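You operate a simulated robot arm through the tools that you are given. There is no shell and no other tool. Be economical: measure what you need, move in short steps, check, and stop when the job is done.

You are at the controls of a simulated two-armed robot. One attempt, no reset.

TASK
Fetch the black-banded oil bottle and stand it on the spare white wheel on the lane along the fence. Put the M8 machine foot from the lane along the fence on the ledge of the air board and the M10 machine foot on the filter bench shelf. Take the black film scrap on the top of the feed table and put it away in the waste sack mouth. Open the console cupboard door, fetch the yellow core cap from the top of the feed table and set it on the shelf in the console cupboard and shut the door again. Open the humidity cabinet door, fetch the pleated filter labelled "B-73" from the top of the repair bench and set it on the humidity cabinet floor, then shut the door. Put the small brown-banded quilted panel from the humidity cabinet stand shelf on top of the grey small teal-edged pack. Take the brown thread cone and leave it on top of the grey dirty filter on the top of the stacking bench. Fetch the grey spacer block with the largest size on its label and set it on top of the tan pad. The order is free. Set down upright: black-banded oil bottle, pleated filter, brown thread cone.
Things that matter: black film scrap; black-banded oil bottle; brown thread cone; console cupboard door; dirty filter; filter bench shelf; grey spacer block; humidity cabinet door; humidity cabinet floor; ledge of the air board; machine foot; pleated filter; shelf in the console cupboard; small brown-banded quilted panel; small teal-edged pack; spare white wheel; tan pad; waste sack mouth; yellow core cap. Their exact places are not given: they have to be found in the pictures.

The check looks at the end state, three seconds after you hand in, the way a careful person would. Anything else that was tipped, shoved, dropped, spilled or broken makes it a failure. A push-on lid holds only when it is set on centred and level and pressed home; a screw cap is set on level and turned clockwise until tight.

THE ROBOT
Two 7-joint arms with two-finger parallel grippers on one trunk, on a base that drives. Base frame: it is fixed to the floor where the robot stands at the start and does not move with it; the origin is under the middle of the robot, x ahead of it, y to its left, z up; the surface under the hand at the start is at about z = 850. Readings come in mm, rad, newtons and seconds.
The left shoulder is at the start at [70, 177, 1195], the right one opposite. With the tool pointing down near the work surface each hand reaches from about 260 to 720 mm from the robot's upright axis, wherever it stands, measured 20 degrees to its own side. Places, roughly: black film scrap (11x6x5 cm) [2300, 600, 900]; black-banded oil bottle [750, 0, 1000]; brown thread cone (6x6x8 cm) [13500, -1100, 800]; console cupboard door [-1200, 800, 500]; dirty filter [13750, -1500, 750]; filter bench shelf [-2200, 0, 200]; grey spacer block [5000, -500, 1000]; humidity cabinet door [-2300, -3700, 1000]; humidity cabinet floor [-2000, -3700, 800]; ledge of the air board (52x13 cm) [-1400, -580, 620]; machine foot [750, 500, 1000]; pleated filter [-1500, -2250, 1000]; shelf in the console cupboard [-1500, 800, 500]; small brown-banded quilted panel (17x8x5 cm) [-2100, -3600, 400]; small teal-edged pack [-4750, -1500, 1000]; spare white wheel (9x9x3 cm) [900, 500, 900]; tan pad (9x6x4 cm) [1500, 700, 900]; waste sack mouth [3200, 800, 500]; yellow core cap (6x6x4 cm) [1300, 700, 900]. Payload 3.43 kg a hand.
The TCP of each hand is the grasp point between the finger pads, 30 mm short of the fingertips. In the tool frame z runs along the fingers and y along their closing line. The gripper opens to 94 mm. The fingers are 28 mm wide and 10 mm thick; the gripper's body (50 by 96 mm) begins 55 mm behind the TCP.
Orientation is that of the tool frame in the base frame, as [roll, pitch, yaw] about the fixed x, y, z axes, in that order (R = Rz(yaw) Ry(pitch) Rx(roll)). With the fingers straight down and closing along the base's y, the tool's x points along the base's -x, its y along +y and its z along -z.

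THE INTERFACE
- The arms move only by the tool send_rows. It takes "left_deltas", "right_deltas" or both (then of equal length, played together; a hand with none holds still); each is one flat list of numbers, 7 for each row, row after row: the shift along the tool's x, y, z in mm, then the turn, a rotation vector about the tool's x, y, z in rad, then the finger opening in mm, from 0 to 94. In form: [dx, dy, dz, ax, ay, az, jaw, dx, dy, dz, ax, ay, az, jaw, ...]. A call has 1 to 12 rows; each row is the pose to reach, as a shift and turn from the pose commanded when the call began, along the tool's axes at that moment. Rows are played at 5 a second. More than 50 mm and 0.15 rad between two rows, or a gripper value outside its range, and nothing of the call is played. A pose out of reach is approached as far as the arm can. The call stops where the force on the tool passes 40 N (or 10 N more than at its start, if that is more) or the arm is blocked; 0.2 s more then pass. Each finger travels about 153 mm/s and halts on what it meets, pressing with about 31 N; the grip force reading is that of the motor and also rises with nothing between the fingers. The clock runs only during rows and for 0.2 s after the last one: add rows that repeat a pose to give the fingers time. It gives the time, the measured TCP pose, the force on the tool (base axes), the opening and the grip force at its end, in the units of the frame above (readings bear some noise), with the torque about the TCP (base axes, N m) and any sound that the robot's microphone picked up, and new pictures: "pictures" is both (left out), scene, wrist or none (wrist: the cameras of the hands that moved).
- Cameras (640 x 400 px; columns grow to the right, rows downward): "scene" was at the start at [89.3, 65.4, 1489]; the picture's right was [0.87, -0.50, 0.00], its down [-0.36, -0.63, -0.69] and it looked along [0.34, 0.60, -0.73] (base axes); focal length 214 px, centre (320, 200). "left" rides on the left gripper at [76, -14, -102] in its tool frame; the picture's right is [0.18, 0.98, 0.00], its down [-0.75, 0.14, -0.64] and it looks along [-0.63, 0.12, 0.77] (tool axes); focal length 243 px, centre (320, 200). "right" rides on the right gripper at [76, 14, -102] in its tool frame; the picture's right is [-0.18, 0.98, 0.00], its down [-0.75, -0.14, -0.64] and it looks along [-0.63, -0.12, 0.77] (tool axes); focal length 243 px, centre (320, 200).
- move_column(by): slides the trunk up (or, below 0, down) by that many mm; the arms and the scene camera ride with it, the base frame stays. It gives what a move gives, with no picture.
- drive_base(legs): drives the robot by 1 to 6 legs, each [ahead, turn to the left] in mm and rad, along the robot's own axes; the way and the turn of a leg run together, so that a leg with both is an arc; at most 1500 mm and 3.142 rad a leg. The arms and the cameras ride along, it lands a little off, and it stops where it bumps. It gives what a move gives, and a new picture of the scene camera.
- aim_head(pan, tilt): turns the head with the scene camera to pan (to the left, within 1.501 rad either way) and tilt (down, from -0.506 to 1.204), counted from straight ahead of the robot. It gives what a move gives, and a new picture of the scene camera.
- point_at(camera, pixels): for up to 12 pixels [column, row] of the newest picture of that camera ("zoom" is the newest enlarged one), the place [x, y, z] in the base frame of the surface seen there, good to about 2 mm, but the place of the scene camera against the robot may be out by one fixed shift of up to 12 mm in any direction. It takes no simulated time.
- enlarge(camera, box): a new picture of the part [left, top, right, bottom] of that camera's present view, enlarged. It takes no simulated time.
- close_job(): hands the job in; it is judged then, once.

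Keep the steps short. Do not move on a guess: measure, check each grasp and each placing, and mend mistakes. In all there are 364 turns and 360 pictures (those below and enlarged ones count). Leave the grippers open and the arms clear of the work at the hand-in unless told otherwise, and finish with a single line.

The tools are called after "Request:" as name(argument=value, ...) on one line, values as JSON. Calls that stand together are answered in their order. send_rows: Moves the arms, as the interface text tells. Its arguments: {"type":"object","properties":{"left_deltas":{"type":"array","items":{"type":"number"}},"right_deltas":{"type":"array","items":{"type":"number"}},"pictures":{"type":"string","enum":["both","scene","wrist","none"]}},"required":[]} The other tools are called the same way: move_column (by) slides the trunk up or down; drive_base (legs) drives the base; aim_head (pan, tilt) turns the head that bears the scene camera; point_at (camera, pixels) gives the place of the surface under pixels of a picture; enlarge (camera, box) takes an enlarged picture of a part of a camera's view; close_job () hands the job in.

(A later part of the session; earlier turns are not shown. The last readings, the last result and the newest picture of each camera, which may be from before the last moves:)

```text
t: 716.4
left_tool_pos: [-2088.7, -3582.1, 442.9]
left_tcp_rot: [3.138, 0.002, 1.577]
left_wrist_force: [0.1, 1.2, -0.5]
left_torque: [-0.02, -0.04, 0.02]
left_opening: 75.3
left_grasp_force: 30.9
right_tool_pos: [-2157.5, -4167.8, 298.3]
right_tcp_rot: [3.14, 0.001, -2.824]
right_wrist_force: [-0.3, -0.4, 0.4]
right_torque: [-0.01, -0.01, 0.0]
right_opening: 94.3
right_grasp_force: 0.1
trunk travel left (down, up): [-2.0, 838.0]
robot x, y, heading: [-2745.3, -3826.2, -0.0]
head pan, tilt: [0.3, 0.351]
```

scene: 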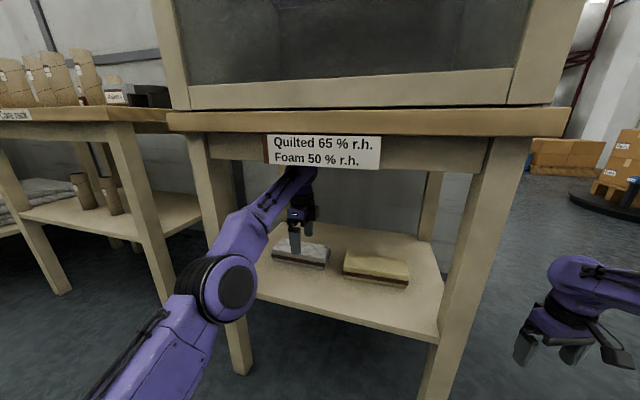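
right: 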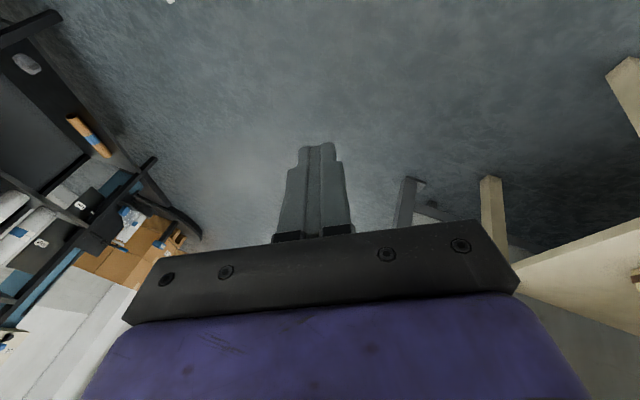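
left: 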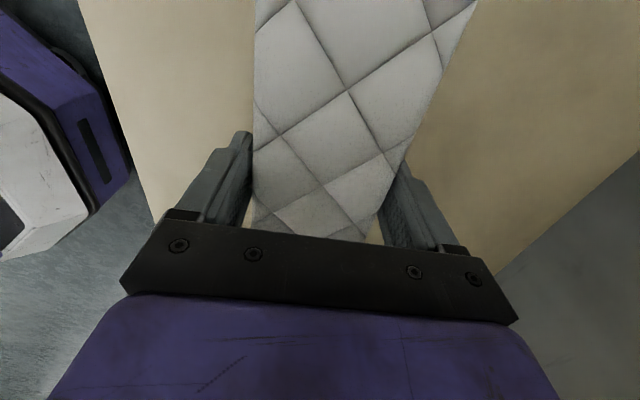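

Request:
drive_base(legs=[[-450, 0]])

Request:
move_column(by=400)

Request:
move_column(by=300)

Request:
drive_base(legs=[[-250, 0.0], [0, 1.571], [1500, 0], [0, 1.0]])

Request:
aim_head(pan=0.3, tilt=0.3)

```text
t: 719.1
left_tool_pos: [-2538.4, -3580.4, 442.0]
left_tcp_rot: [3.139, 0.0, 1.579]
left_wrist_force: [-0.7, 0.6, -0.8]
left_torque: [0.0, -0.02, -0.01]
left_opening: 74.8
left_grasp_force: 31.0
right_tool_pos: [-2602.9, -4166.6, 298.5]
right_tcp_rot: [3.14, 0.0, -2.819]
right_wrist_force: [-0.1, -0.3, 1.6]
right_torque: [0.02, 0.01, 0.02]
right_opening: 94.0
right_grasp_force: 0.1
trunk travel left (down, up): [-2.0, 838.0]
robot x, y, heading: [-3189.4, -3823.8, 0.002]
head pan, tilt: [0.3, 0.351]
```

scene: 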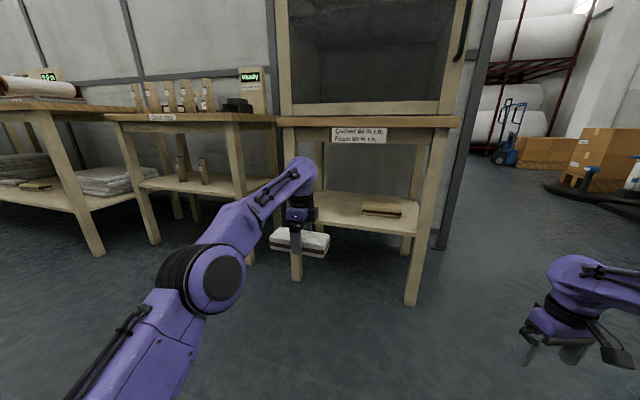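

```text
t: 723.0
left_tool_pos: [-2536.4, -3580.8, 841.8]
left_tcp_rot: [3.137, 0.0, 1.579]
left_wrist_force: [-0.8, -0.5, -1.4]
left_torque: [0.0, -0.03, -0.03]
left_opening: 75.1
left_grasp_force: 31.0
right_tool_pos: [-2604.6, -4166.4, 697.5]
right_tcp_rot: [3.14, -0.001, -2.82]
right_wrist_force: [-0.3, 0.0, 0.3]
right_torque: [-0.01, 0.0, -0.03]
right_opening: 93.8
right_grasp_force: 0.1
trunk travel left (down, up): [-402.0, 438.0]
robot x, y, heading: [-3191.2, -3823.0, 0.001]
head pan, tilt: [0.3, 0.351]
```

```text
t: 726.0
left_tool_pos: [-2535.9, -3581.8, 1142.1]
left_tcp_rot: [3.137, 0.0, 1.579]
left_wrist_force: [0.1, -0.4, -0.1]
left_torque: [0.03, 0.04, -0.04]
left_opening: 75.0
left_grasp_force: 31.0
right_tool_pos: [-2603.5, -4166.4, 998.6]
right_tcp_rot: [3.141, 0.001, -2.819]
right_wrist_force: [0.6, 0.4, 0.4]
right_torque: [0.03, 0.0, 0.0]
right_opening: 94.2
right_grasp_force: 0.1
trunk travel left (down, up): [-702.0, 138.0]
robot x, y, heading: [-3189.3, -3821.9, 0.003]
head pan, tilt: [0.3, 0.351]
```

```text
t: 741.1
left_tool_pos: [-4111.0, -2181.8, 1148.5]
left_tcp_rot: [3.135, -0.01, -2.135]
left_wrist_force: [24.1, 1.0, 11.2]
left_torque: [-0.43, -0.27, 0.98]
left_opening: 75.5
left_grasp_force: 31.4
right_tool_pos: [-3734.7, -1727.4, 1000.4]
right_tcp_rot: [3.138, 0.005, -0.258]
right_wrist_force: [0.9, 0.1, -0.6]
right_torque: [-0.01, 0.02, -0.01]
right_opening: 94.0
right_grasp_force: 0.0
trunk travel left (down, up): [-702.0, 138.0]
robot x, y, heading: [-3438.1, -2336.3, 2.563]
head pan, tilt: [0.3, 0.351]
```

scene: 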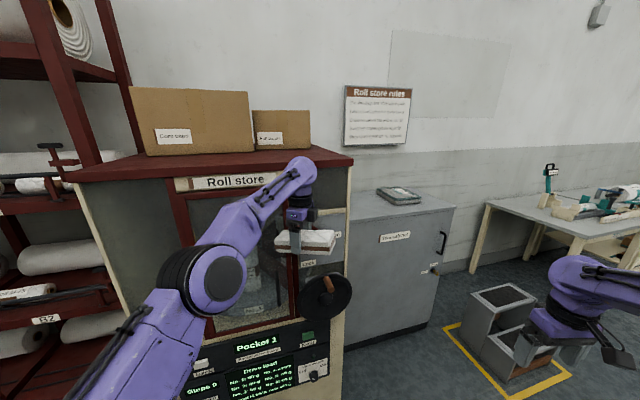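

```text
t: 741.8
left_tool_pos: [-4112.7, -2182.2, 1147.6]
left_tcp_rot: [3.134, -0.007, -2.136]
left_wrist_force: [22.9, 3.0, 5.8]
left_torque: [-0.11, -0.65, 0.74]
left_opening: 75.1
left_grasp_force: 31.0
right_tool_pos: [-3735.0, -1728.6, 999.8]
right_tcp_rot: [3.137, 0.005, -0.258]
right_wrist_force: [-0.4, 0.6, -0.1]
right_torque: [0.0, 0.02, 0.01]
right_opening: 94.0
right_grasp_force: 0.1
trunk travel left (down, up): [-702.0, 138.0]
robot x, y, heading: [-3436.9, -2332.9, 2.567]
head pan, tilt: [0.3, 0.3]
```

scene: 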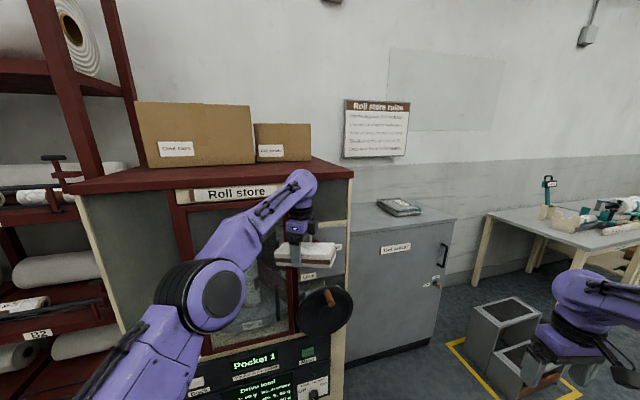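

Request:
drive_base(legs=[[0, -0.35]])

Request:
enlarge(camera="scene", box=[340, 130, 540, 300])

```text
t: 743.2
left_tool_pos: [-4025.1, -1958.2, 1143.3]
left_tcp_rot: [3.139, -0.004, -2.488]
left_wrist_force: [-0.1, 0.2, -0.7]
left_torque: [0.02, -0.02, 0.01]
left_opening: 76.1
left_grasp_force: 31.2
right_tool_pos: [-3512.6, -1660.7, 998.8]
right_tcp_rot: [3.141, 0.0, -0.611]
right_wrist_force: [0.8, -0.5, 0.3]
right_torque: [0.04, 0.01, 0.01]
right_opening: 94.1
right_grasp_force: 0.0
trunk travel left (down, up): [-702.0, 138.0]
robot x, y, heading: [-3435.9, -2334.9, 2.214]
head pan, tilt: [0.3, 0.3]
```

scene: 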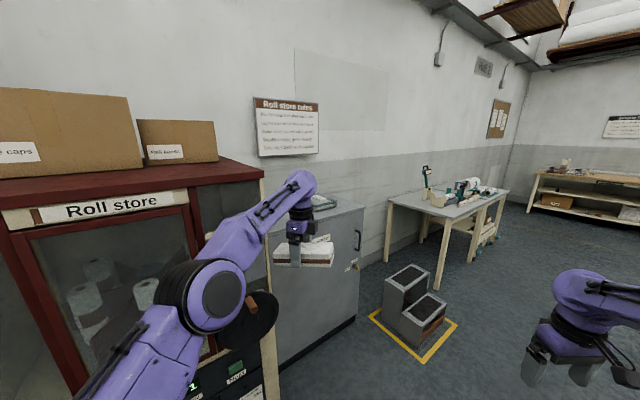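

```text
2.35 times, centred on (440, 215) of scene
```

zoom: 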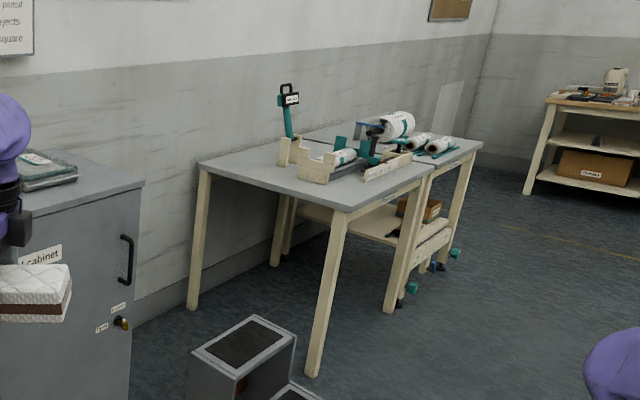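

Request:
point_at(camera="scene", pixels=[[322, 200], [330, 205], [315, 206], [340, 212], [362, 208], [352, 320], [400, 290], [440, 300], [370, 320], [430, 360], [270, 270]])

```text
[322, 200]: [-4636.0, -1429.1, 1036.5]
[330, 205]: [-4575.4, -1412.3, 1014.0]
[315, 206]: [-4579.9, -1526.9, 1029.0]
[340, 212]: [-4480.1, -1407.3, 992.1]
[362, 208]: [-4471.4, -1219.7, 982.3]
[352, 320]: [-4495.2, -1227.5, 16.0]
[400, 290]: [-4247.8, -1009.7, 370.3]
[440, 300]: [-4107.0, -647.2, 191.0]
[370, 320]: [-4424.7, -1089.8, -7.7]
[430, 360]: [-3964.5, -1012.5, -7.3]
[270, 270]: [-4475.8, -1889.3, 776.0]
```

Request:
send_rows(left_deltas=[-19, -42, 0, 0, 0, 0, 30, -39, -84, 0, 0, 0, 0, 30, -58, -125, 0, 0, 0, 0, 30, -78, -167, 0, 0, 0, 0, 30, -97, -209, 0, 0, 0, 0, 30, -117, -251, 0, 0, 0, 0, 30], pictures="none")

Request:
drive_base(legs=[[0, 0.058], [1010, 0], [0, 0.87]])

```text
t: 744.6
left_tool_pos: [-3779.8, -2086.5, 1143.5]
left_tcp_rot: [3.136, -0.003, -2.488]
left_wrist_force: [0.3, -0.2, 0.1]
left_torque: [0.02, 0.0, 0.01]
left_opening: 75.9
left_grasp_force: 30.9
right_tool_pos: [-3513.2, -1661.3, 999.4]
right_tcp_rot: [-3.14, 0.001, -0.611]
right_wrist_force: [-0.3, 1.3, -0.5]
right_torque: [0.03, 0.01, 0.02]
right_opening: 94.1
right_grasp_force: 0.1
trunk travel left (down, up): [-702.0, 138.0]
robot x, y, heading: [-3436.8, -2339.6, 2.21]
head pan, tilt: [0.3, 0.3]
```

```text
t: 752.1
left_tool_pos: [-4512.9, -1623.4, 1142.8]
left_tcp_rot: [3.14, -0.008, -1.706]
left_wrist_force: [-0.2, -0.2, -1.1]
left_torque: [0.0, 0.01, 0.02]
left_opening: 75.1
left_grasp_force: 30.8
right_tool_pos: [-4617.4, -1122.9, 996.8]
right_tcp_rot: [-3.129, -0.016, 0.169]
right_wrist_force: [-0.5, 15.5, 2.0]
right_torque: [-0.14, -0.03, -0.13]
right_opening: 85.3
right_grasp_force: 0.0
trunk travel left (down, up): [-702.0, 138.0]
robot x, y, heading: [-4090.5, -1559.2, 2.99]
head pan, tilt: [0.3, 0.3]
stopped in leg 3: the force on the tool passed its limit at 56 N (the readings are from after the stop); the commanded pose is now the measured one
```

scene: 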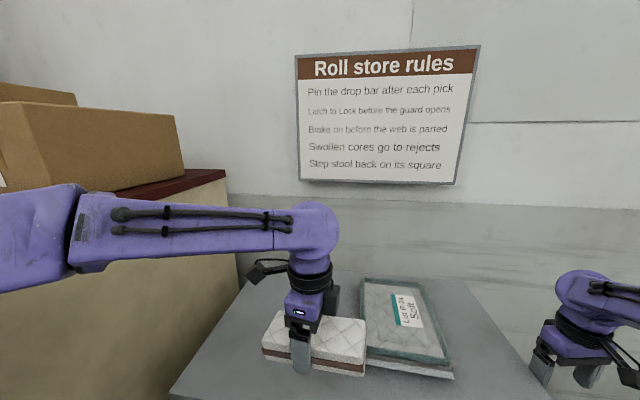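

Request:
drive_base(legs=[[0, -0.05]])

Request:
send_rows(right_deltas=[0, 0, -40, 0, 0, 0, 85, 0, 0, -80, 0, 0, 0, 85, 0, 0, -120, 0, 0, 0, 85, 0, 0, -160, 0, 0, 0, 85], pictures="none")

Request:
aim_head(pan=-0.1, tilt=0.8)

Request:
enlarge(camera="scene", box=[220, 80, 460, 280])

```text
t: 753.0
left_tool_pos: [-4515.5, -1606.7, 1143.2]
left_tcp_rot: [3.139, -0.002, -1.757]
left_wrist_force: [0.0, -0.4, -0.8]
left_torque: [-0.01, -0.04, 0.01]
left_opening: 75.1
left_grasp_force: 30.5
right_tool_pos: [-4597.4, -1102.6, 998.7]
right_tcp_rot: [-3.126, -0.015, 0.119]
right_wrist_force: [-0.4, -0.1, -0.4]
right_torque: [0.03, -0.01, 0.04]
right_opening: 94.0
right_grasp_force: 0.0
trunk travel left (down, up): [-702.0, 138.0]
robot x, y, heading: [-4092.8, -1564.5, 2.945]
head pan, tilt: [0.3, 0.3]
```

scene: 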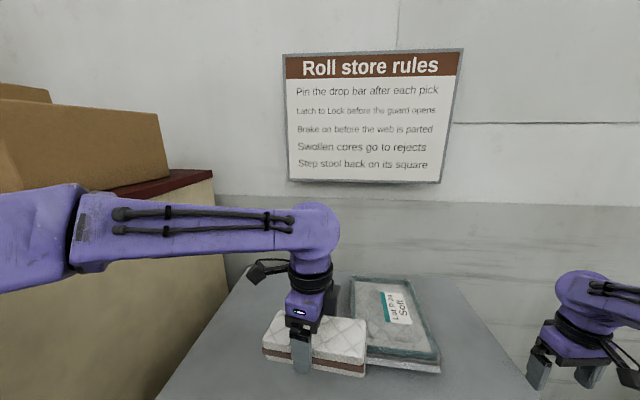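

```text
t: 754.0
left_tool_pos: [-4514.4, -1606.7, 1143.7]
left_tcp_rot: [3.14, -0.006, -1.755]
left_wrist_force: [0.7, 0.0, 0.1]
left_torque: [-0.01, 0.02, 0.03]
left_opening: 75.3
left_grasp_force: 31.6
right_tool_pos: [-4596.7, -1105.0, 1158.4]
right_tcp_rot: [-3.127, -0.016, 0.121]
right_wrist_force: [0.1, -0.9, -0.4]
right_torque: [0.03, -0.03, -0.03]
right_opening: 84.9
right_grasp_force: 0.0
trunk travel left (down, up): [-702.0, 138.0]
robot x, y, heading: [-4091.5, -1557.1, 2.942]
head pan, tilt: [0.3, 0.3]
```

```text
t: 754.9
left_tool_pos: [-4514.6, -1604.3, 1143.6]
left_tcp_rot: [-3.141, -0.006, -1.756]
left_wrist_force: [-0.2, 0.3, -1.1]
left_torque: [0.02, -0.03, 0.02]
left_opening: 75.3
left_grasp_force: 31.0
right_tool_pos: [-4597.3, -1103.3, 1157.1]
right_tcp_rot: [-3.127, -0.016, 0.12]
right_wrist_force: [0.9, 0.0, 0.2]
right_torque: [-0.01, 0.02, 0.01]
right_opening: 85.0
right_grasp_force: 0.0
trunk travel left (down, up): [-702.0, 138.0]
robot x, y, heading: [-4092.7, -1558.3, 2.942]
head pan, tilt: [-0.099, 0.799]
```

scene: 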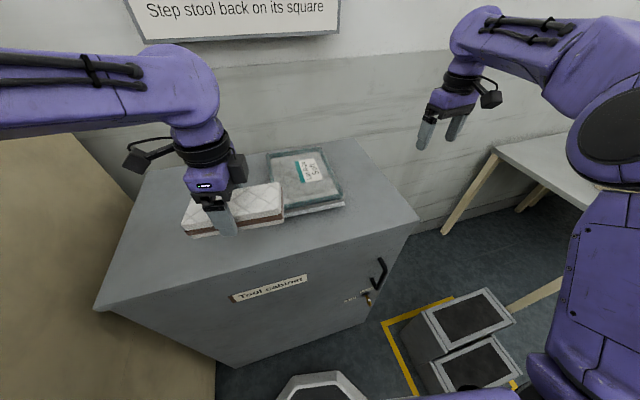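

```text
2.00 times, centred on (340, 180) of scene
```

zoom: 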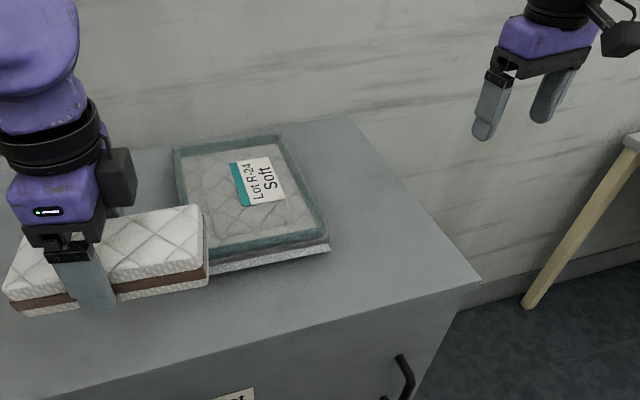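

Request:
point_at(camera="scene", pixels=[[270, 156], [315, 150], [338, 198], [288, 208], [305, 180], [330, 185], [310, 205], [295, 165]])

```text
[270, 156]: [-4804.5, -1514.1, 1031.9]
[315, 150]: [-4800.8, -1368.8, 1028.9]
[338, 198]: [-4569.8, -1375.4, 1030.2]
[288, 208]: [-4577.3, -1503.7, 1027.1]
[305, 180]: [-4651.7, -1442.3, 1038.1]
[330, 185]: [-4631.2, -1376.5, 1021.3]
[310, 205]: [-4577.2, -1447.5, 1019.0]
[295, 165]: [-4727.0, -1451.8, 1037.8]
```

Request:
send_rows(left_deltas=[-10.7, 16.7, 0, 0, 0, -0.146, 30, -21.4, 33.3, 0, 0, 0, -0.292, 30, -32, 50, 0, 0, 0, -0.438, 30, -43, 67, 0, 0, 0, -0.584, 30, -53.5, 83, 0, 0, 0, -0.73, 30, -64, 100, 0, 0, 0, -0.876, 30, -75, 117, 0, 0, 0, -1.022, 30, -86, 133, 0, 0, 0, -1.168, 30, -96, 150, 0, 0, 0, -1.314, 30, -107, 167, 0, 0, 0, -1.46, 30, -118, 183, 0, 0, 0, -1.606, 30, -128.4, 200, 0, 0, 0, -1.75, 30], pictures="wrist")

```text
t: 757.5
left_tool_pos: [-4688.7, -1442.3, 1139.8]
left_tcp_rot: [3.135, -0.001, -0.003]
left_wrist_force: [-0.8, 0.1, -0.3]
left_torque: [0.0, -0.01, -0.01]
left_opening: 74.8
left_grasp_force: 30.8
right_tool_pos: [-4600.0, -1103.1, 1156.9]
right_tcp_rot: [-3.13, -0.017, 0.121]
right_wrist_force: [-1.2, -0.6, -0.6]
right_torque: [-0.01, 0.01, -0.01]
right_opening: 85.2
right_grasp_force: 0.1
trunk travel left (down, up): [-702.0, 138.0]
robot x, y, heading: [-4093.4, -1563.0, 2.938]
head pan, tilt: [-0.099, 0.799]
```

left: 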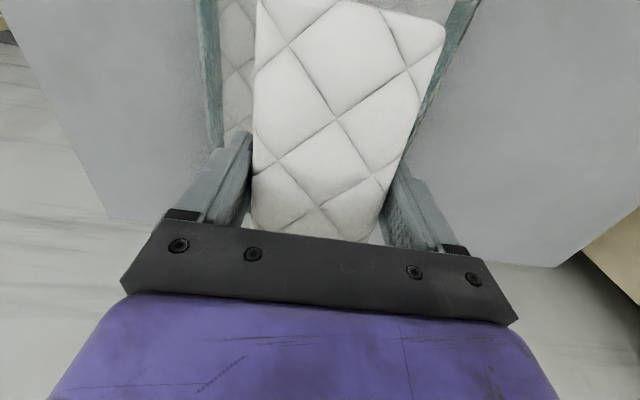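

Request:
send_rows(left_deltas=[0, 0, 40, 0, 0, 0, 30, 0, 0, 50, 0, 0, 0, 30, 0, 0, 54, 0, 0, 0, 30, 0, 0, 57, 0, 0, 0, 30, 0, 0, 60, 0, 0, 0, 30, 0, 0, 62, 0, 0, 0, 30, 0, 0, 62, 0, 0, 0, 30], pictures="none")

```text
t: 759.1
left_tool_pos: [-4689.7, -1443.8, 1081.0]
left_tcp_rot: [3.136, 0.005, -0.004]
left_wrist_force: [-5.6, 1.4, 13.9]
left_torque: [0.15, -0.89, 0.12]
left_opening: 75.0
left_grasp_force: 31.0
right_tool_pos: [-4596.5, -1103.0, 1158.1]
right_tcp_rot: [-3.128, -0.016, 0.121]
right_wrist_force: [0.3, -0.2, -0.5]
right_torque: [0.01, -0.03, -0.01]
right_opening: 85.1
right_grasp_force: 0.0
trunk travel left (down, up): [-702.0, 138.0]
robot x, y, heading: [-4090.3, -1563.3, 2.946]
head pan, tilt: [-0.099, 0.799]
```

Contact (+14 N). Release and lift.

Request:
send_rows(left_deltas=[0, 0, -2, 0, 0, 0, 60, 0, 0, -2, 0, 0, 0, 94, 0, 0, -2, 0, 0, 0, 94, 0, 0, -40, 0, 0, 0, 94, 0, 0, -85, 0, 0, 0, 94, 0, 0, -125, 0, 0, 0, 94], pictures="both")

```text
t: 760.5
left_tool_pos: [-4679.6, -1474.7, 1196.1]
left_tcp_rot: [3.138, 0.005, -0.006]
left_wrist_force: [-0.4, -0.6, 0.3]
left_torque: [0.0, 0.0, 0.03]
left_opening: 94.1
left_grasp_force: 0.1
left hand out of reach, approached as far as the arm can: row 5, 6
right_tool_pos: [-4595.7, -1106.2, 1160.1]
right_tcp_rot: [-3.126, -0.014, 0.122]
right_wrist_force: [-0.8, 0.5, 0.5]
right_torque: [-0.01, 0.04, -0.01]
right_opening: 85.1
right_grasp_force: 0.0
trunk travel left (down, up): [-702.0, 138.0]
robot x, y, heading: [-4090.6, -1566.0, 2.937]
head pan, tilt: [-0.099, 0.799]
```

scene: 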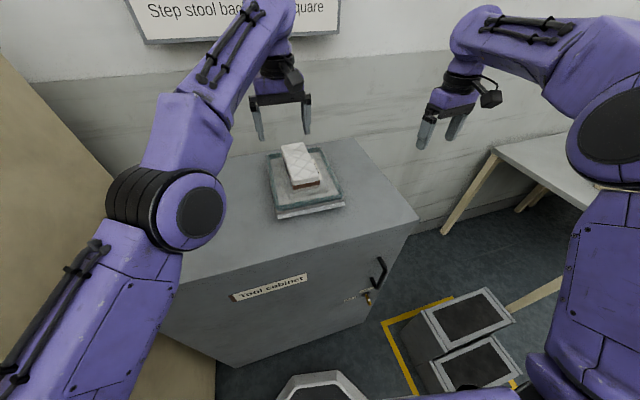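
left: 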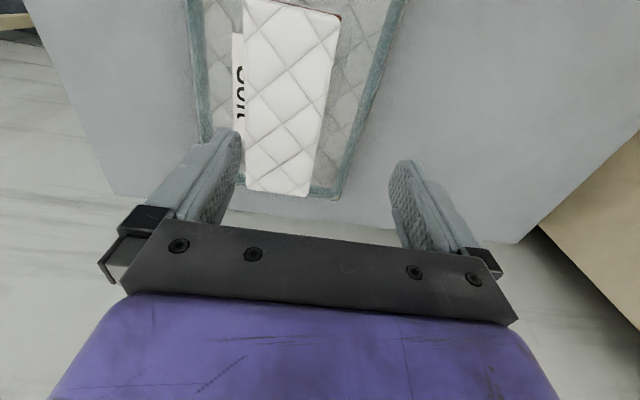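

Request:
send_rows(left_deltas=[33, 7, 0, 0, 0, 0, 94, 66, 14, 0, 0, 0, 0, 94, 98, 21, 0, 0, 0, 0, 94, 131, 27, 0, 0, 0, 0, 94, 164, 34, 0, 0, 0, 0, 94, 196, 41, 0, 0, 0, 0, 94], right_deltas=[19, 41, 0, 0, 0, 0, 94, 38, 82, 0, 0, 0, 0, 94, 57, 124, 0, 0, 0, 0, 94, 76, 165, 0, 0, 0, 0, 94, 95, 206, 0, 0, 0, 0, 94, 115, 248, 0, 0, 0, 0, 94], pictures="none")

Request:
drive_base(legs=[[-400, 0], [0, 1.993], [1500, 0], [1000, 0], [0, 1.35]])

```text
t: 761.9
left_tool_pos: [-4482.3, -1517.3, 1195.5]
left_tcp_rot: [-3.141, 0.006, -0.005]
left_wrist_force: [1.0, -0.5, -0.2]
left_torque: [0.06, 0.03, 0.0]
left_opening: 94.0
left_grasp_force: 0.0
right_tool_pos: [-4453.7, -1340.5, 1157.1]
right_tcp_rot: [-3.124, -0.014, 0.121]
right_wrist_force: [-0.3, -1.2, 0.3]
right_torque: [0.03, -0.01, -0.01]
right_opening: 94.1
right_grasp_force: 0.1
trunk travel left (down, up): [-702.0, 138.0]
robot x, y, heading: [-4089.1, -1563.0, 2.944]
head pan, tilt: [-0.099, 0.799]
```

```text
t: 784.3
left_tool_pos: [-2714.8, -4037.3, 1195.4]
left_tcp_rot: [3.137, 0.002, -2.924]
left_wrist_force: [-0.3, 0.5, -0.2]
left_torque: [-0.01, 0.01, 0.0]
left_opening: 94.1
left_grasp_force: 0.1
right_tool_pos: [-2706.2, -4215.5, 1155.6]
right_tcp_rot: [-3.129, -0.016, -2.798]
right_wrist_force: [0.5, 1.0, -0.3]
right_torque: [0.01, 0.02, 0.04]
right_opening: 94.0
right_grasp_force: 0.1
trunk travel left (down, up): [-702.0, 138.0]
robot x, y, heading: [-3110.1, -4075.7, 0.027]
head pan, tilt: [-0.099, 0.799]
```

scene: 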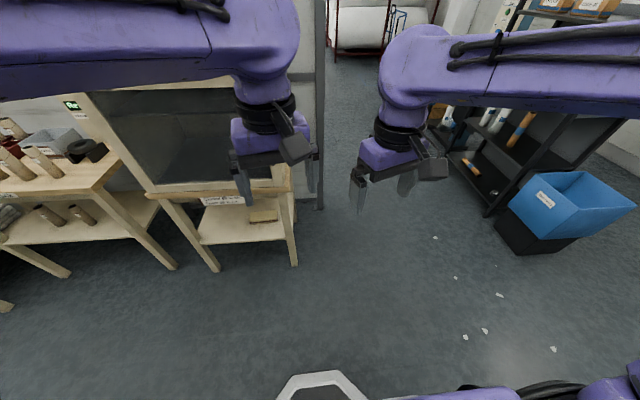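

Request:
point_at(camera="scene", pixels=[[487, 215], [497, 220], [515, 250], [430, 130], [296, 265], [322, 208], [400, 215], [350, 110], [470, 185]])

```text
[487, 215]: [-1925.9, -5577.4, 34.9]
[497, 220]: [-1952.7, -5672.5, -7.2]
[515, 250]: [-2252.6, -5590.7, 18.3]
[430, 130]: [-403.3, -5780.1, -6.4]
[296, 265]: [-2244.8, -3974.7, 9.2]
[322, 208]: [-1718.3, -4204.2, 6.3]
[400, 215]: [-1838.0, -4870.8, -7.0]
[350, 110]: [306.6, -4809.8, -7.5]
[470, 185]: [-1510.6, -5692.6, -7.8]
```

Request:
drive_base(legs=[[0, -0.545], [1500, 0], [300, 0], [0, 0.518], [600, 0], [0, 1.571]])

Request:
aim_head(pan=0.3, tilt=0.4)

```text
t: 803.2
left_tool_pos: [-963.3, -4587.7, 1196.0]
left_tcp_rot: [3.137, 0.003, -1.399]
left_wrist_force: [0.9, -0.1, 0.3]
left_torque: [-0.01, 0.02, 0.05]
left_opening: 94.0
left_grasp_force: 0.1
right_tool_pos: [-784.6, -4587.4, 1155.7]
right_tcp_rot: [-3.127, -0.017, -1.271]
right_wrist_force: [0.7, 0.2, 0.2]
right_torque: [-0.03, 0.05, -0.02]
right_opening: 93.9
right_grasp_force: 0.0
trunk travel left (down, up): [-702.0, 138.0]
robot x, y, heading: [-943.2, -4984.3, 1.553]
head pan, tilt: [-0.099, 0.799]
```

scene: 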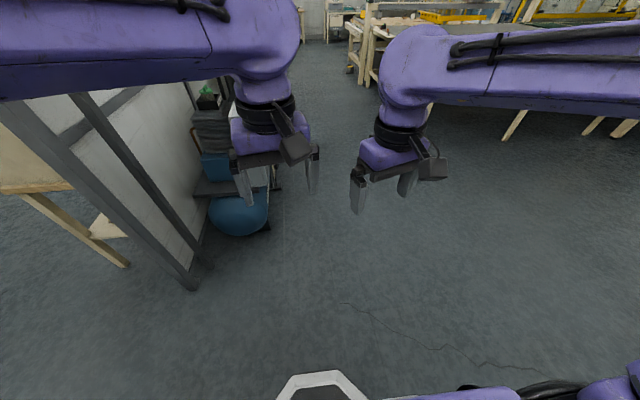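

```text
t: 804.1
left_tool_pos: [-962.4, -4588.9, 1194.6]
left_tcp_rot: [3.135, 0.003, -1.398]
left_wrist_force: [0.5, -0.5, -0.2]
left_torque: [0.0, 0.01, 0.01]
left_opening: 94.0
left_grasp_force: 0.1
right_tool_pos: [-783.8, -4588.3, 1155.9]
right_tcp_rot: [-3.128, -0.014, -1.272]
right_wrist_force: [0.3, 0.2, 0.3]
right_torque: [0.03, 0.0, -0.01]
right_opening: 94.1
right_grasp_force: 0.0
trunk travel left (down, up): [-702.0, 138.0]
robot x, y, heading: [-939.6, -4984.9, 1.551]
head pan, tilt: [0.3, 0.4]
```

scene: 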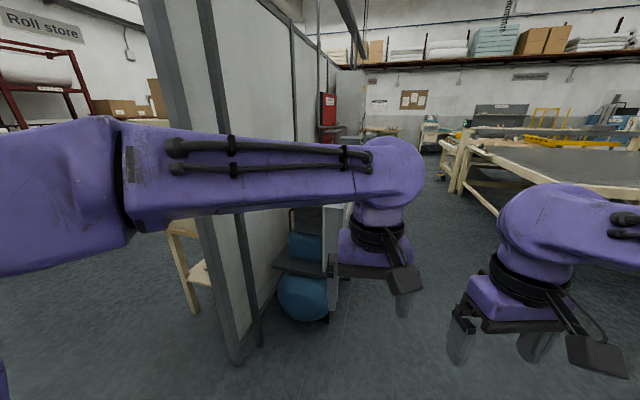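

Request:
point_at(camera="scene", pixels=[[330, 290], [325, 320], [300, 295], [345, 200], [440, 180], [500, 210], [430, 160], [330, 130], [460, 190]])

Request:
enlarge(camera="scene", box=[290, 80, 490, 230])

```text
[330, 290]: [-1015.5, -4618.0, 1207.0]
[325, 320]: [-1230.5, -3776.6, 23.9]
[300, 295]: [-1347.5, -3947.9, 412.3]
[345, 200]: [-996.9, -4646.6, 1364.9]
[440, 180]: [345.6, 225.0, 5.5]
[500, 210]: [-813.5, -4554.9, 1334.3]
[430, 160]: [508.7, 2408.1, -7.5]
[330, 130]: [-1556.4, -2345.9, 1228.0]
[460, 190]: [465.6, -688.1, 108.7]
```

```text
2.67 times, centred on (390, 155) of scene
```

zoom: 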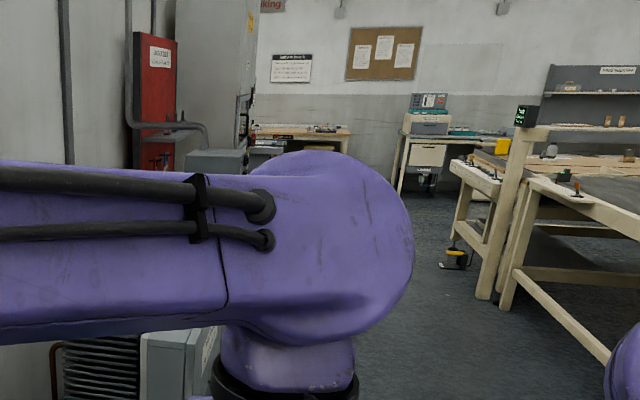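

Request:
drive_base(legs=[[0, -0.104], [1500, 0], [1270, 0], [0, 1.69]])

Request:
aim_head(pan=0.0, tilt=0.5)

```text
t: 822.2
left_tool_pos: [-990.8, -2267.7, 1195.2]
left_tcp_rot: [3.137, 0.001, 0.196]
left_wrist_force: [0.8, 0.2, 0.2]
left_torque: [-0.02, -0.01, 0.03]
left_opening: 93.7
left_grasp_force: 0.0
right_tool_pos: [-994.8, -2087.1, 1155.5]
right_tcp_rot: [-3.129, -0.015, 0.324]
right_wrist_force: [-0.3, 0.8, -0.7]
right_torque: [0.02, 0.01, 0.0]
right_opening: 93.8
right_grasp_force: 0.0
trunk travel left (down, up): [-702.0, 138.0]
robot x, y, heading: [-597.6, -2238.4, -3.139]
head pan, tilt: [0.3, 0.4]
```

scene: 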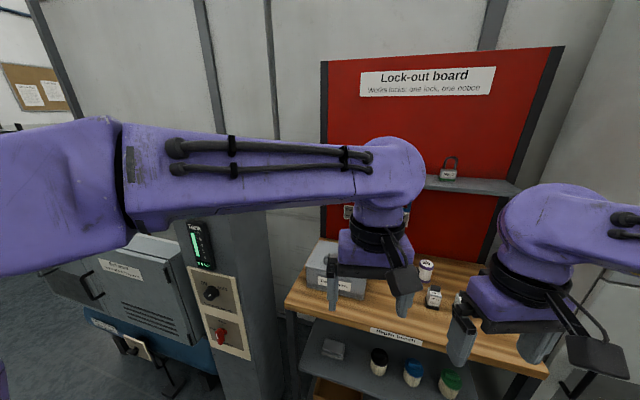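

```text
t: 823.0
left_tool_pos: [-990.6, -2267.2, 1195.6]
left_tcp_rot: [3.136, 0.004, 0.199]
left_wrist_force: [0.3, -0.2, 0.0]
left_torque: [0.01, -0.02, 0.02]
left_opening: 94.2
left_grasp_force: 0.0
right_tool_pos: [-996.2, -2089.0, 1156.8]
right_tcp_rot: [-3.13, -0.015, 0.323]
right_wrist_force: [0.0, 0.7, -0.9]
right_torque: [0.03, -0.01, -0.01]
right_opening: 94.0
right_grasp_force: 0.0
trunk travel left (down, up): [-702.0, 138.0]
robot x, y, heading: [-594.6, -2235.4, -3.142]
head pan, tilt: [0.0, 0.499]
```

scene: 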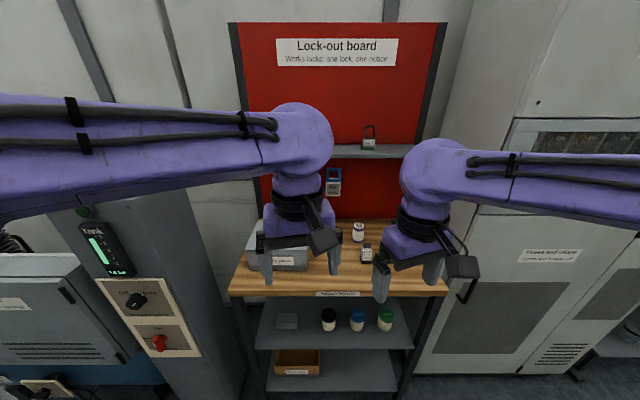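

Request:
enlarge(camera="scene", box=[230, 200, 470, 350])

Request:
point_at(camera="scene", pixels=[[358, 228], [367, 247], [358, 238], [367, 260], [350, 275], [390, 290], [280, 255], [330, 285]])

```text
2.67 times, centred on (350, 275) of scene
```

zoom: 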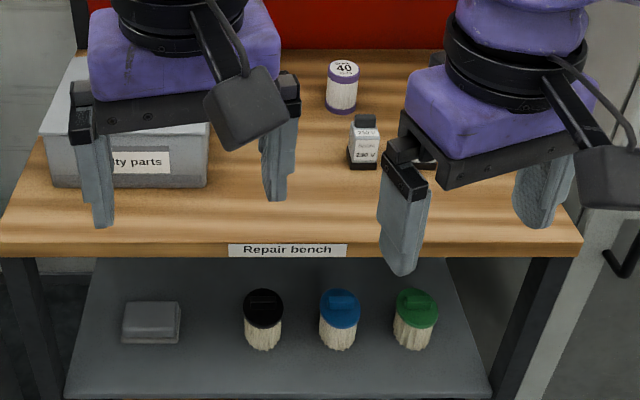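

```text
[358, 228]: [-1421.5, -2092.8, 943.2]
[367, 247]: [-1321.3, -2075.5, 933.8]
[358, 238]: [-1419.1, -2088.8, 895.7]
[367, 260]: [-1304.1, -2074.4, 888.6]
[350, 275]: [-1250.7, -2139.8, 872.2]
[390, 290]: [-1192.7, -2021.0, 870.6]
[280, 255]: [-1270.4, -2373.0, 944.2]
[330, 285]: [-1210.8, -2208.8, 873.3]
```

Request:
send_rows(left_deltas=[-7, 33, 0, 0, 0, 0, 94, -13, 65, 0, 0, 0, 0, 94, -20, 98, 0, 0, 0, 0, 94, -26, 131, 0, 0, 0, 0, 94, -33, 163, 0, 0, 0, 0, 94, -39, 196, 0, 0, 0, 0, 94], right_deltas=[13, -40, 0, 0, 0, 0, 94, 26, -79, 0, 0, 0, 0, 94, 39, -118, 0, 0, 0, 0, 94, 53, -158, 0, 0, 0, 0, 94, 66, -198, 0, 0, 0, 0, 94, 79, -237, 0, 0, 0, 0, 94], pictures="scene")

Request:
enlarge(camera="scene", box=[220, 190, 460, 310])

```text
t: 824.4
left_tool_pos: [-990.6, -2467.5, 1195.5]
left_tcp_rot: [3.137, 0.004, 0.197]
left_wrist_force: [0.1, -0.9, -0.5]
left_torque: [-0.03, 0.02, -0.01]
left_opening: 94.2
left_grasp_force: 0.1
right_tool_pos: [-996.1, -1839.4, 1160.7]
right_tcp_rot: [-3.126, -0.015, 0.323]
right_wrist_force: [-0.6, -1.3, 0.0]
right_torque: [-0.01, 0.02, 0.0]
right_opening: 94.1
right_grasp_force: 0.1
trunk travel left (down, up): [-702.0, 138.0]
robot x, y, heading: [-596.2, -2238.8, -3.14]
head pan, tilt: [0.0, 0.499]
```

scene: 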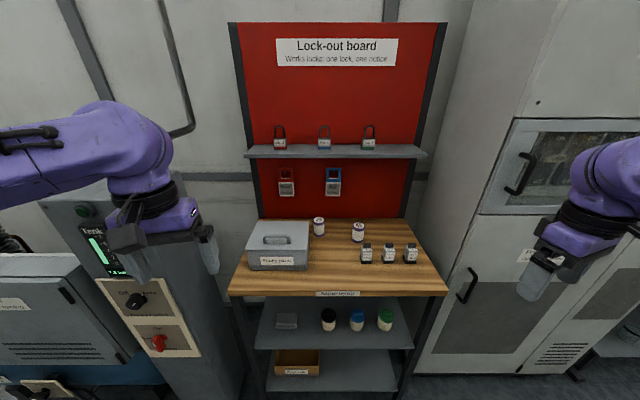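

```text
2.67 times, centred on (340, 250) of scene
```

zoom: 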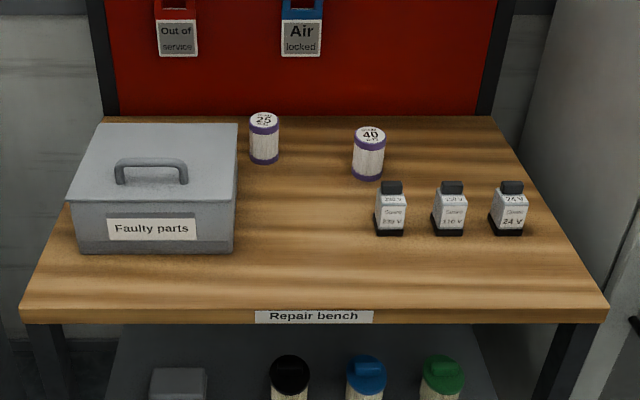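

Request:
enlarge(camera="scene", box=[305, 212, 375, 250])

Request:
point_at(camera="scene", pixels=[[319, 219], [319, 232], [358, 226], [358, 238], [311, 222], [327, 222], [349, 226], [366, 226]])

```text
9.14 times, centred on (340, 231) of scene
```

zoom: 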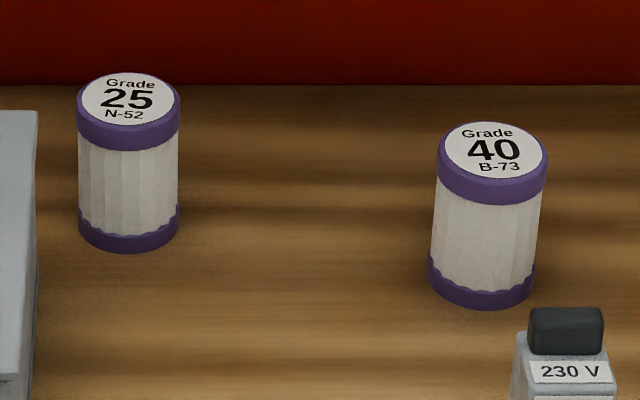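

```text
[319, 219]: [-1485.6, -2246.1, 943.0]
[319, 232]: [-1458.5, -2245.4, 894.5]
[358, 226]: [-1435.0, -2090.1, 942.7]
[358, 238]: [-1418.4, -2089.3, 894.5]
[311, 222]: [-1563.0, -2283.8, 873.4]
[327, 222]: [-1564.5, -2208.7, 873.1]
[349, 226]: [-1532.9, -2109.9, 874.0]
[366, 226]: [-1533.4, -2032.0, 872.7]
```

Request:
drive_base(legs=[[235, 0]])

Request:
send_rows(left_deltas=[-11, -42, 10, 0.024, -0.064, 0.078, 94, -22, -84, 20, 0.048, -0.127, 0.155, 94, -33, -126, 35, 0.072, -0.191, 0.233, 94, -43, -168, 50, 0.096, -0.255, 0.31, 94, -54, -210, 65, 0.12, -0.319, 0.388, 94, -65, -252, 80, 0.144, -0.382, 0.465, 94, -76, -294, 100, 0.168, -0.446, 0.543, 94, -87, -336, 118, 0.192, -0.51, 0.62, 94, -97.8, -378.6, 135, 0.2158, -0.5734, 0.6978, 94], pictures="wrist")

```text
t: 826.1
left_tool_pos: [-1223.9, -2467.8, 1196.7]
left_tcp_rot: [3.135, 0.004, 0.195]
left_wrist_force: [1.0, 0.3, 0.1]
left_torque: [0.05, 0.03, 0.03]
left_opening: 93.8
left_grasp_force: 0.0
right_tool_pos: [-1229.9, -1839.7, 1160.1]
right_tcp_rot: [-3.126, -0.014, 0.323]
right_wrist_force: [-1.0, -0.4, 0.3]
right_torque: [0.0, 0.03, -0.03]
right_opening: 93.8
right_grasp_force: 0.0
trunk travel left (down, up): [-702.0, 138.0]
robot x, y, heading: [-830.1, -2238.9, -3.139]
head pan, tilt: [0.0, 0.499]
```

scene: 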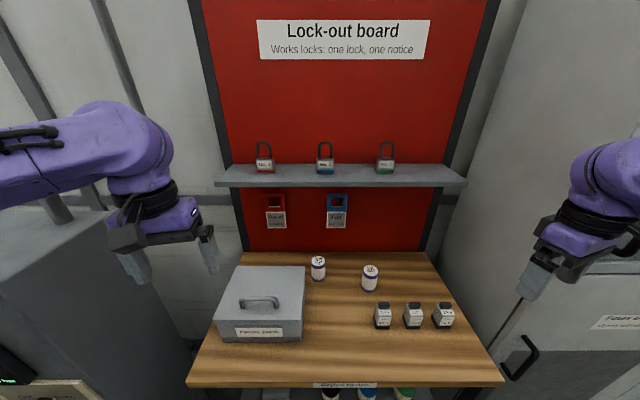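

```text
t: 828.3
left_tool_pos: [-1402.1, -2123.5, 1089.5]
left_tcp_rot: [-3.113, 0.647, -0.492]
left_wrist_force: [-0.2, -0.2, 0.5]
left_torque: [0.0, 0.01, -0.01]
left_opening: 94.4
left_grasp_force: 0.0
right_tool_pos: [-1230.2, -1841.1, 1163.1]
right_tcp_rot: [-3.127, -0.016, 0.322]
right_wrist_force: [-0.2, 0.1, -0.8]
right_torque: [0.02, -0.01, -0.01]
right_opening: 94.3
right_grasp_force: 0.0
trunk travel left (down, up): [-702.0, 138.0]
robot x, y, heading: [-828.0, -2238.1, -3.14]
head pan, tilt: [0.0, 0.499]
stopped in row 9 (left hand): the arm was blocked; the commanded pose is now the measured one
```

left: 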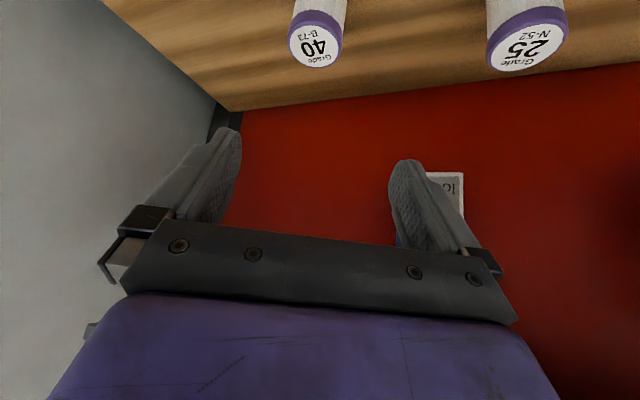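

Request:
point_at(camera="left", pixels=[[314, 45], [290, 40], [342, 45], [316, 65], [318, 18], [527, 45], [318, 5]])

```text
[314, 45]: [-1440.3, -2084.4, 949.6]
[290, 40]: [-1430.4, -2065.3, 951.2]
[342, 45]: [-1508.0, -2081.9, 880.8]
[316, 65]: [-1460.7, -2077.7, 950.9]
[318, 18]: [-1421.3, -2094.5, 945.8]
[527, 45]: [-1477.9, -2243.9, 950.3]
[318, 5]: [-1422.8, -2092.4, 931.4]
```

Request:
send_rows(left_deltas=[15, -4, 40, 0, 0, 0, 94, 30, -8, 80, 0, 0, 0, 94, 45, -11, 120, 0, 0, 0, 94, 60.6, -14.8, 159.2, 0, 0, 0, 94, 60.6, -14.8, 159.2, 0, 0, 0, 60, 60.6, -14.8, 159.2, 0, 0, 0, 20, 60.6, -14.8, 159.2, 0, 0, 0, 20, 60.6, -14.8, 159.2, 0, 0, 0, 20, 45, -11, 120, 0, 0, 0, 20, 25, -8, 70, 0, 0, 0, 20], pictures="wrist")

```text
refused: row 10 steps farther than a row can; nothing moved
```

Request:
send_rows(left_deltas=[15, -4, 40, 0, 0, 0, 94, 30, -8, 80, 0, 0, 0, 94, 45, -11, 120, 0, 0, 0, 94, 60.6, -14.8, 159.2, 0, 0, 0, 94, 60.6, -14.8, 159.2, 0, 0, 0, 60, 60.6, -14.8, 159.2, 0, 0, 0, 20, 60.6, -14.8, 159.2, 0, 0, 0, 20, 60.6, -14.8, 159.2, 0, 0, 0, 20, 45, -11, 120, 0, 0, 0, 20, 28, -8, 78, 0, 0, 0, 20], pictures="wrist")

```text
t: 830.5
left_tool_pos: [-1421.5, -2109.9, 1001.1]
left_tcp_rot: [-3.101, 0.627, -0.468]
left_wrist_force: [0.5, 0.0, 0.0]
left_torque: [0.01, -0.01, -0.01]
left_opening: 51.2
left_grasp_force: 30.7
right_tool_pos: [-1229.9, -1841.3, 1161.9]
right_tcp_rot: [-3.127, -0.013, 0.323]
right_wrist_force: [0.4, 0.7, 0.4]
right_torque: [0.03, 0.03, 0.01]
right_opening: 93.8
right_grasp_force: 0.0
trunk travel left (down, up): [-702.0, 138.0]
robot x, y, heading: [-832.8, -2234.2, -3.139]
head pan, tilt: [0.0, 0.499]
```

left: 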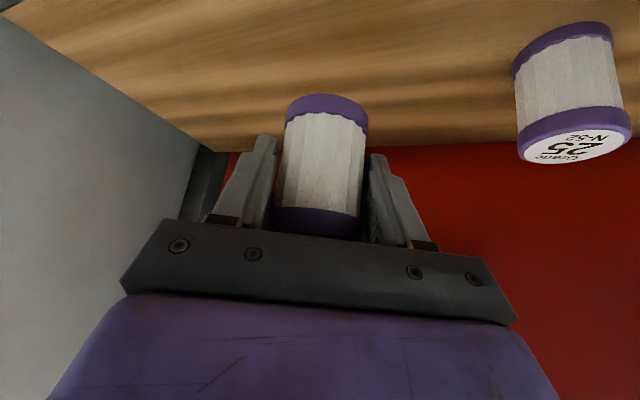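

Request:
send_rows(left_deltas=[-29, 0, -40, 0, 0, 0, 20, 3, 20, -66, 0, 0, 0, 20, 36, 41, -92, 0, 0, 0, 20, 68, 61, -118, 0, 0, 0, 20, 100, 82, -144, 0, 0, 0, 20, 132.7, 102.3, -170, 0, 0, 0, 20], right_deltas=[-9.5, 28.5, 0, 0, 0, 0, 94, -19, 57, 0, 0, 0, 0, 94, -28, 85, 0, 0, 0, 0, 94, -38, 114, 0, 0, 0, 0, 94, -47, 142, 0, 0, 0, 0, 94, -57, 171, 0, 0, 0, 0, 94], pictures="none")

Request:
drive_base(legs=[[-250, 0], [0, 1.442], [1500, 0], [1273, 0], [0, -1.33], [765, 0]])

Request:
drive_base(legs=[[0, -0.41], [1500, 0], [0, -2.6]])

```text
t: 831.9
left_tool_pos: [-1288.1, -2297.3, 1063.7]
left_tcp_rot: [-3.111, 0.644, -0.493]
left_wrist_force: [-0.7, -0.6, -0.6]
left_torque: [0.06, 0.0, -0.02]
left_opening: 50.8
left_grasp_force: 30.5
right_tool_pos: [-1230.0, -2027.6, 1159.1]
right_tcp_rot: [-3.125, -0.018, 0.324]
right_wrist_force: [-0.1, 0.1, 0.2]
right_torque: [0.06, -0.02, 0.0]
right_opening: 94.4
right_grasp_force: 0.0
trunk travel left (down, up): [-702.0, 138.0]
robot x, y, heading: [-830.2, -2234.6, -3.139]
head pan, tilt: [0.0, 0.499]
```

```text
t: 857.3
left_tool_pos: [-2084.8, -5234.4, 1063.4]
left_tcp_rot: [-3.123, 0.64, -0.354]
left_wrist_force: [0.1, 0.4, -0.9]
left_torque: [0.0, -0.02, 0.03]
left_opening: 50.6
left_grasp_force: 31.4
right_tool_pos: [-2067.4, -4957.5, 1156.7]
right_tcp_rot: [-3.128, -0.016, 0.469]
right_wrist_force: [0.3, -0.2, -0.5]
right_torque: [0.04, -0.02, -0.03]
right_opening: 94.0
right_grasp_force: 0.1
trunk travel left (down, up): [-702.0, 138.0]
robot x, y, heading: [-1638.5, -5110.6, -3.0]
head pan, tilt: [0.0, 0.499]
```

scene: 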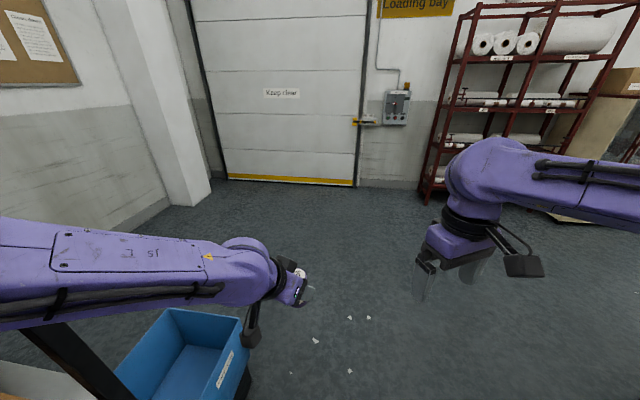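

```text
t: 872.2
left_tool_pos: [-2658.9, -4555.6, 1063.5]
left_tcp_rot: [-3.12, 0.64, 2.9]
left_wrist_force: [-0.4, 0.1, -0.6]
left_torque: [-0.01, -0.01, 0.02]
left_opening: 51.1
left_grasp_force: 31.4
right_tool_pos: [-2645.8, -4832.2, 1157.0]
right_tcp_rot: [-3.129, -0.015, -2.561]
right_wrist_force: [0.2, -0.1, 0.5]
right_torque: [-0.01, 0.01, 0.01]
right_opening: 93.9
right_grasp_force: 0.1
trunk travel left (down, up): [-702.0, 138.0]
robot x, y, heading: [-3089.0, -4727.6, 0.263]
head pan, tilt: [0.0, 0.499]
```

scene: 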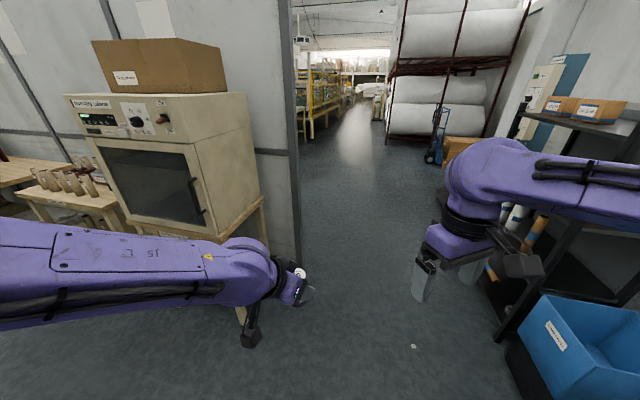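

Request:
drive_base(legs=[[0, 1.172], [800, 0], [0, -1.435]])

Request:
send_rows(left_deltas=[23, 29, -24, 0, 0, 0, 20, 46, 58, -48, 0, 0, 0, 20, 69, 88, -72, 0, 0, 0, 20, 92, 117, -96, 0, 0, 0, 20, 115, 146, -119, 0, 0, 0, 20, 138, 175, -143, 0, 0, 0, 20, 161, 205, -167, 0, 0, 0, 20, 184, 234, -191, 0, 0, 0, 20, 207, 263, -215, 0, 0, 0, 20, 230, 292, -239, 0, 0, 0, 20, 252.5, 321.5, -262.8, 0, 0, 0, 20], right_deltas=[-16, 10, 11, 0.0136, -0.108, 0.02, 94, -31, 20, 21, 0.027, -0.217, 0.04, 94, -47, 31, 32, 0.041, -0.325, 0.06, 94, -63, 41, 43, 0.055, -0.434, 0.08, 94, -79, 51, 53, 0.068, -0.542, 0.1, 94, -94, 61, 64, 0.082, -0.651, 0.119, 94, -110, 72, 74, 0.095, -0.759, 0.139, 94, -126, 82, 85, 0.109, -0.868, 0.159, 94, -141, 92, 96, 0.123, -0.976, 0.179, 94, -157, 102, 106, 0.136, -1.085, 0.199, 94, -172.8, 112.7, 117, 0.15, -1.193, 0.219, 94], pictures="scene")

```text
t: 882.9
left_tool_pos: [-2515.4, -3882.7, 1064.7]
left_tcp_rot: [-3.122, 0.642, 2.633]
left_wrist_force: [-0.8, 0.4, 0.5]
left_torque: [-0.02, 0.01, -0.03]
left_opening: 50.9
left_grasp_force: 30.8
right_tool_pos: [-2576.5, -4154.0, 1157.0]
right_tcp_rot: [-3.128, -0.016, -2.828]
right_wrist_force: [-0.8, -0.9, 0.6]
right_torque: [-0.02, 0.02, -0.01]
right_opening: 94.0
right_grasp_force: 0.1
trunk travel left (down, up): [-702.0, 138.0]
robot x, y, heading: [-2975.1, -3934.9, -0.006]
head pan, tilt: [0.0, 0.499]
```

scene: 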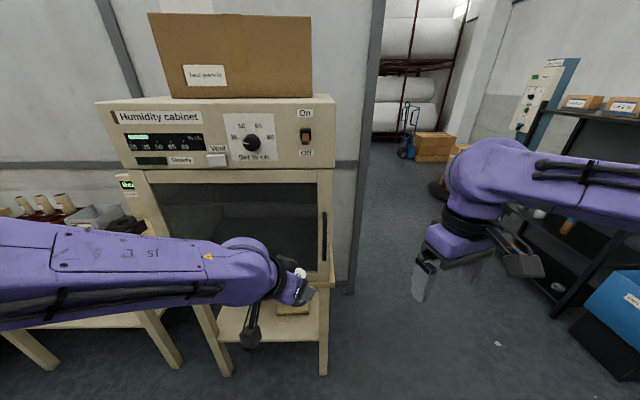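

```text
t: 885.3
left_tool_pos: [-2668.0, -3420.6, 1117.0]
left_tcp_rot: [-3.118, 0.64, 2.634]
left_wrist_force: [0.8, 0.2, -1.3]
left_torque: [-0.03, 0.01, -0.01]
left_opening: 50.6
left_grasp_force: 30.7
right_tool_pos: [-2448.2, -3991.3, 1036.1]
right_tcp_rot: [-3.089, 1.189, -3.029]
right_wrist_force: [0.7, 0.1, -0.7]
right_torque: [-0.02, 0.0, -0.03]
right_opening: 93.8
right_grasp_force: 0.1
trunk travel left (down, up): [-702.0, 138.0]
robot x, y, heading: [-2974.8, -3930.4, -0.006]
head pan, tilt: [0.0, 0.499]
```

scene: 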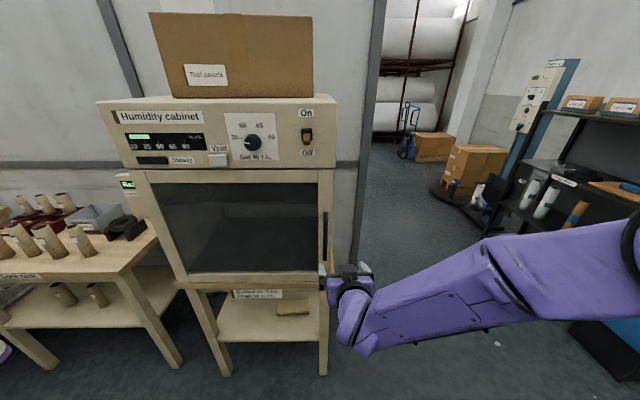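

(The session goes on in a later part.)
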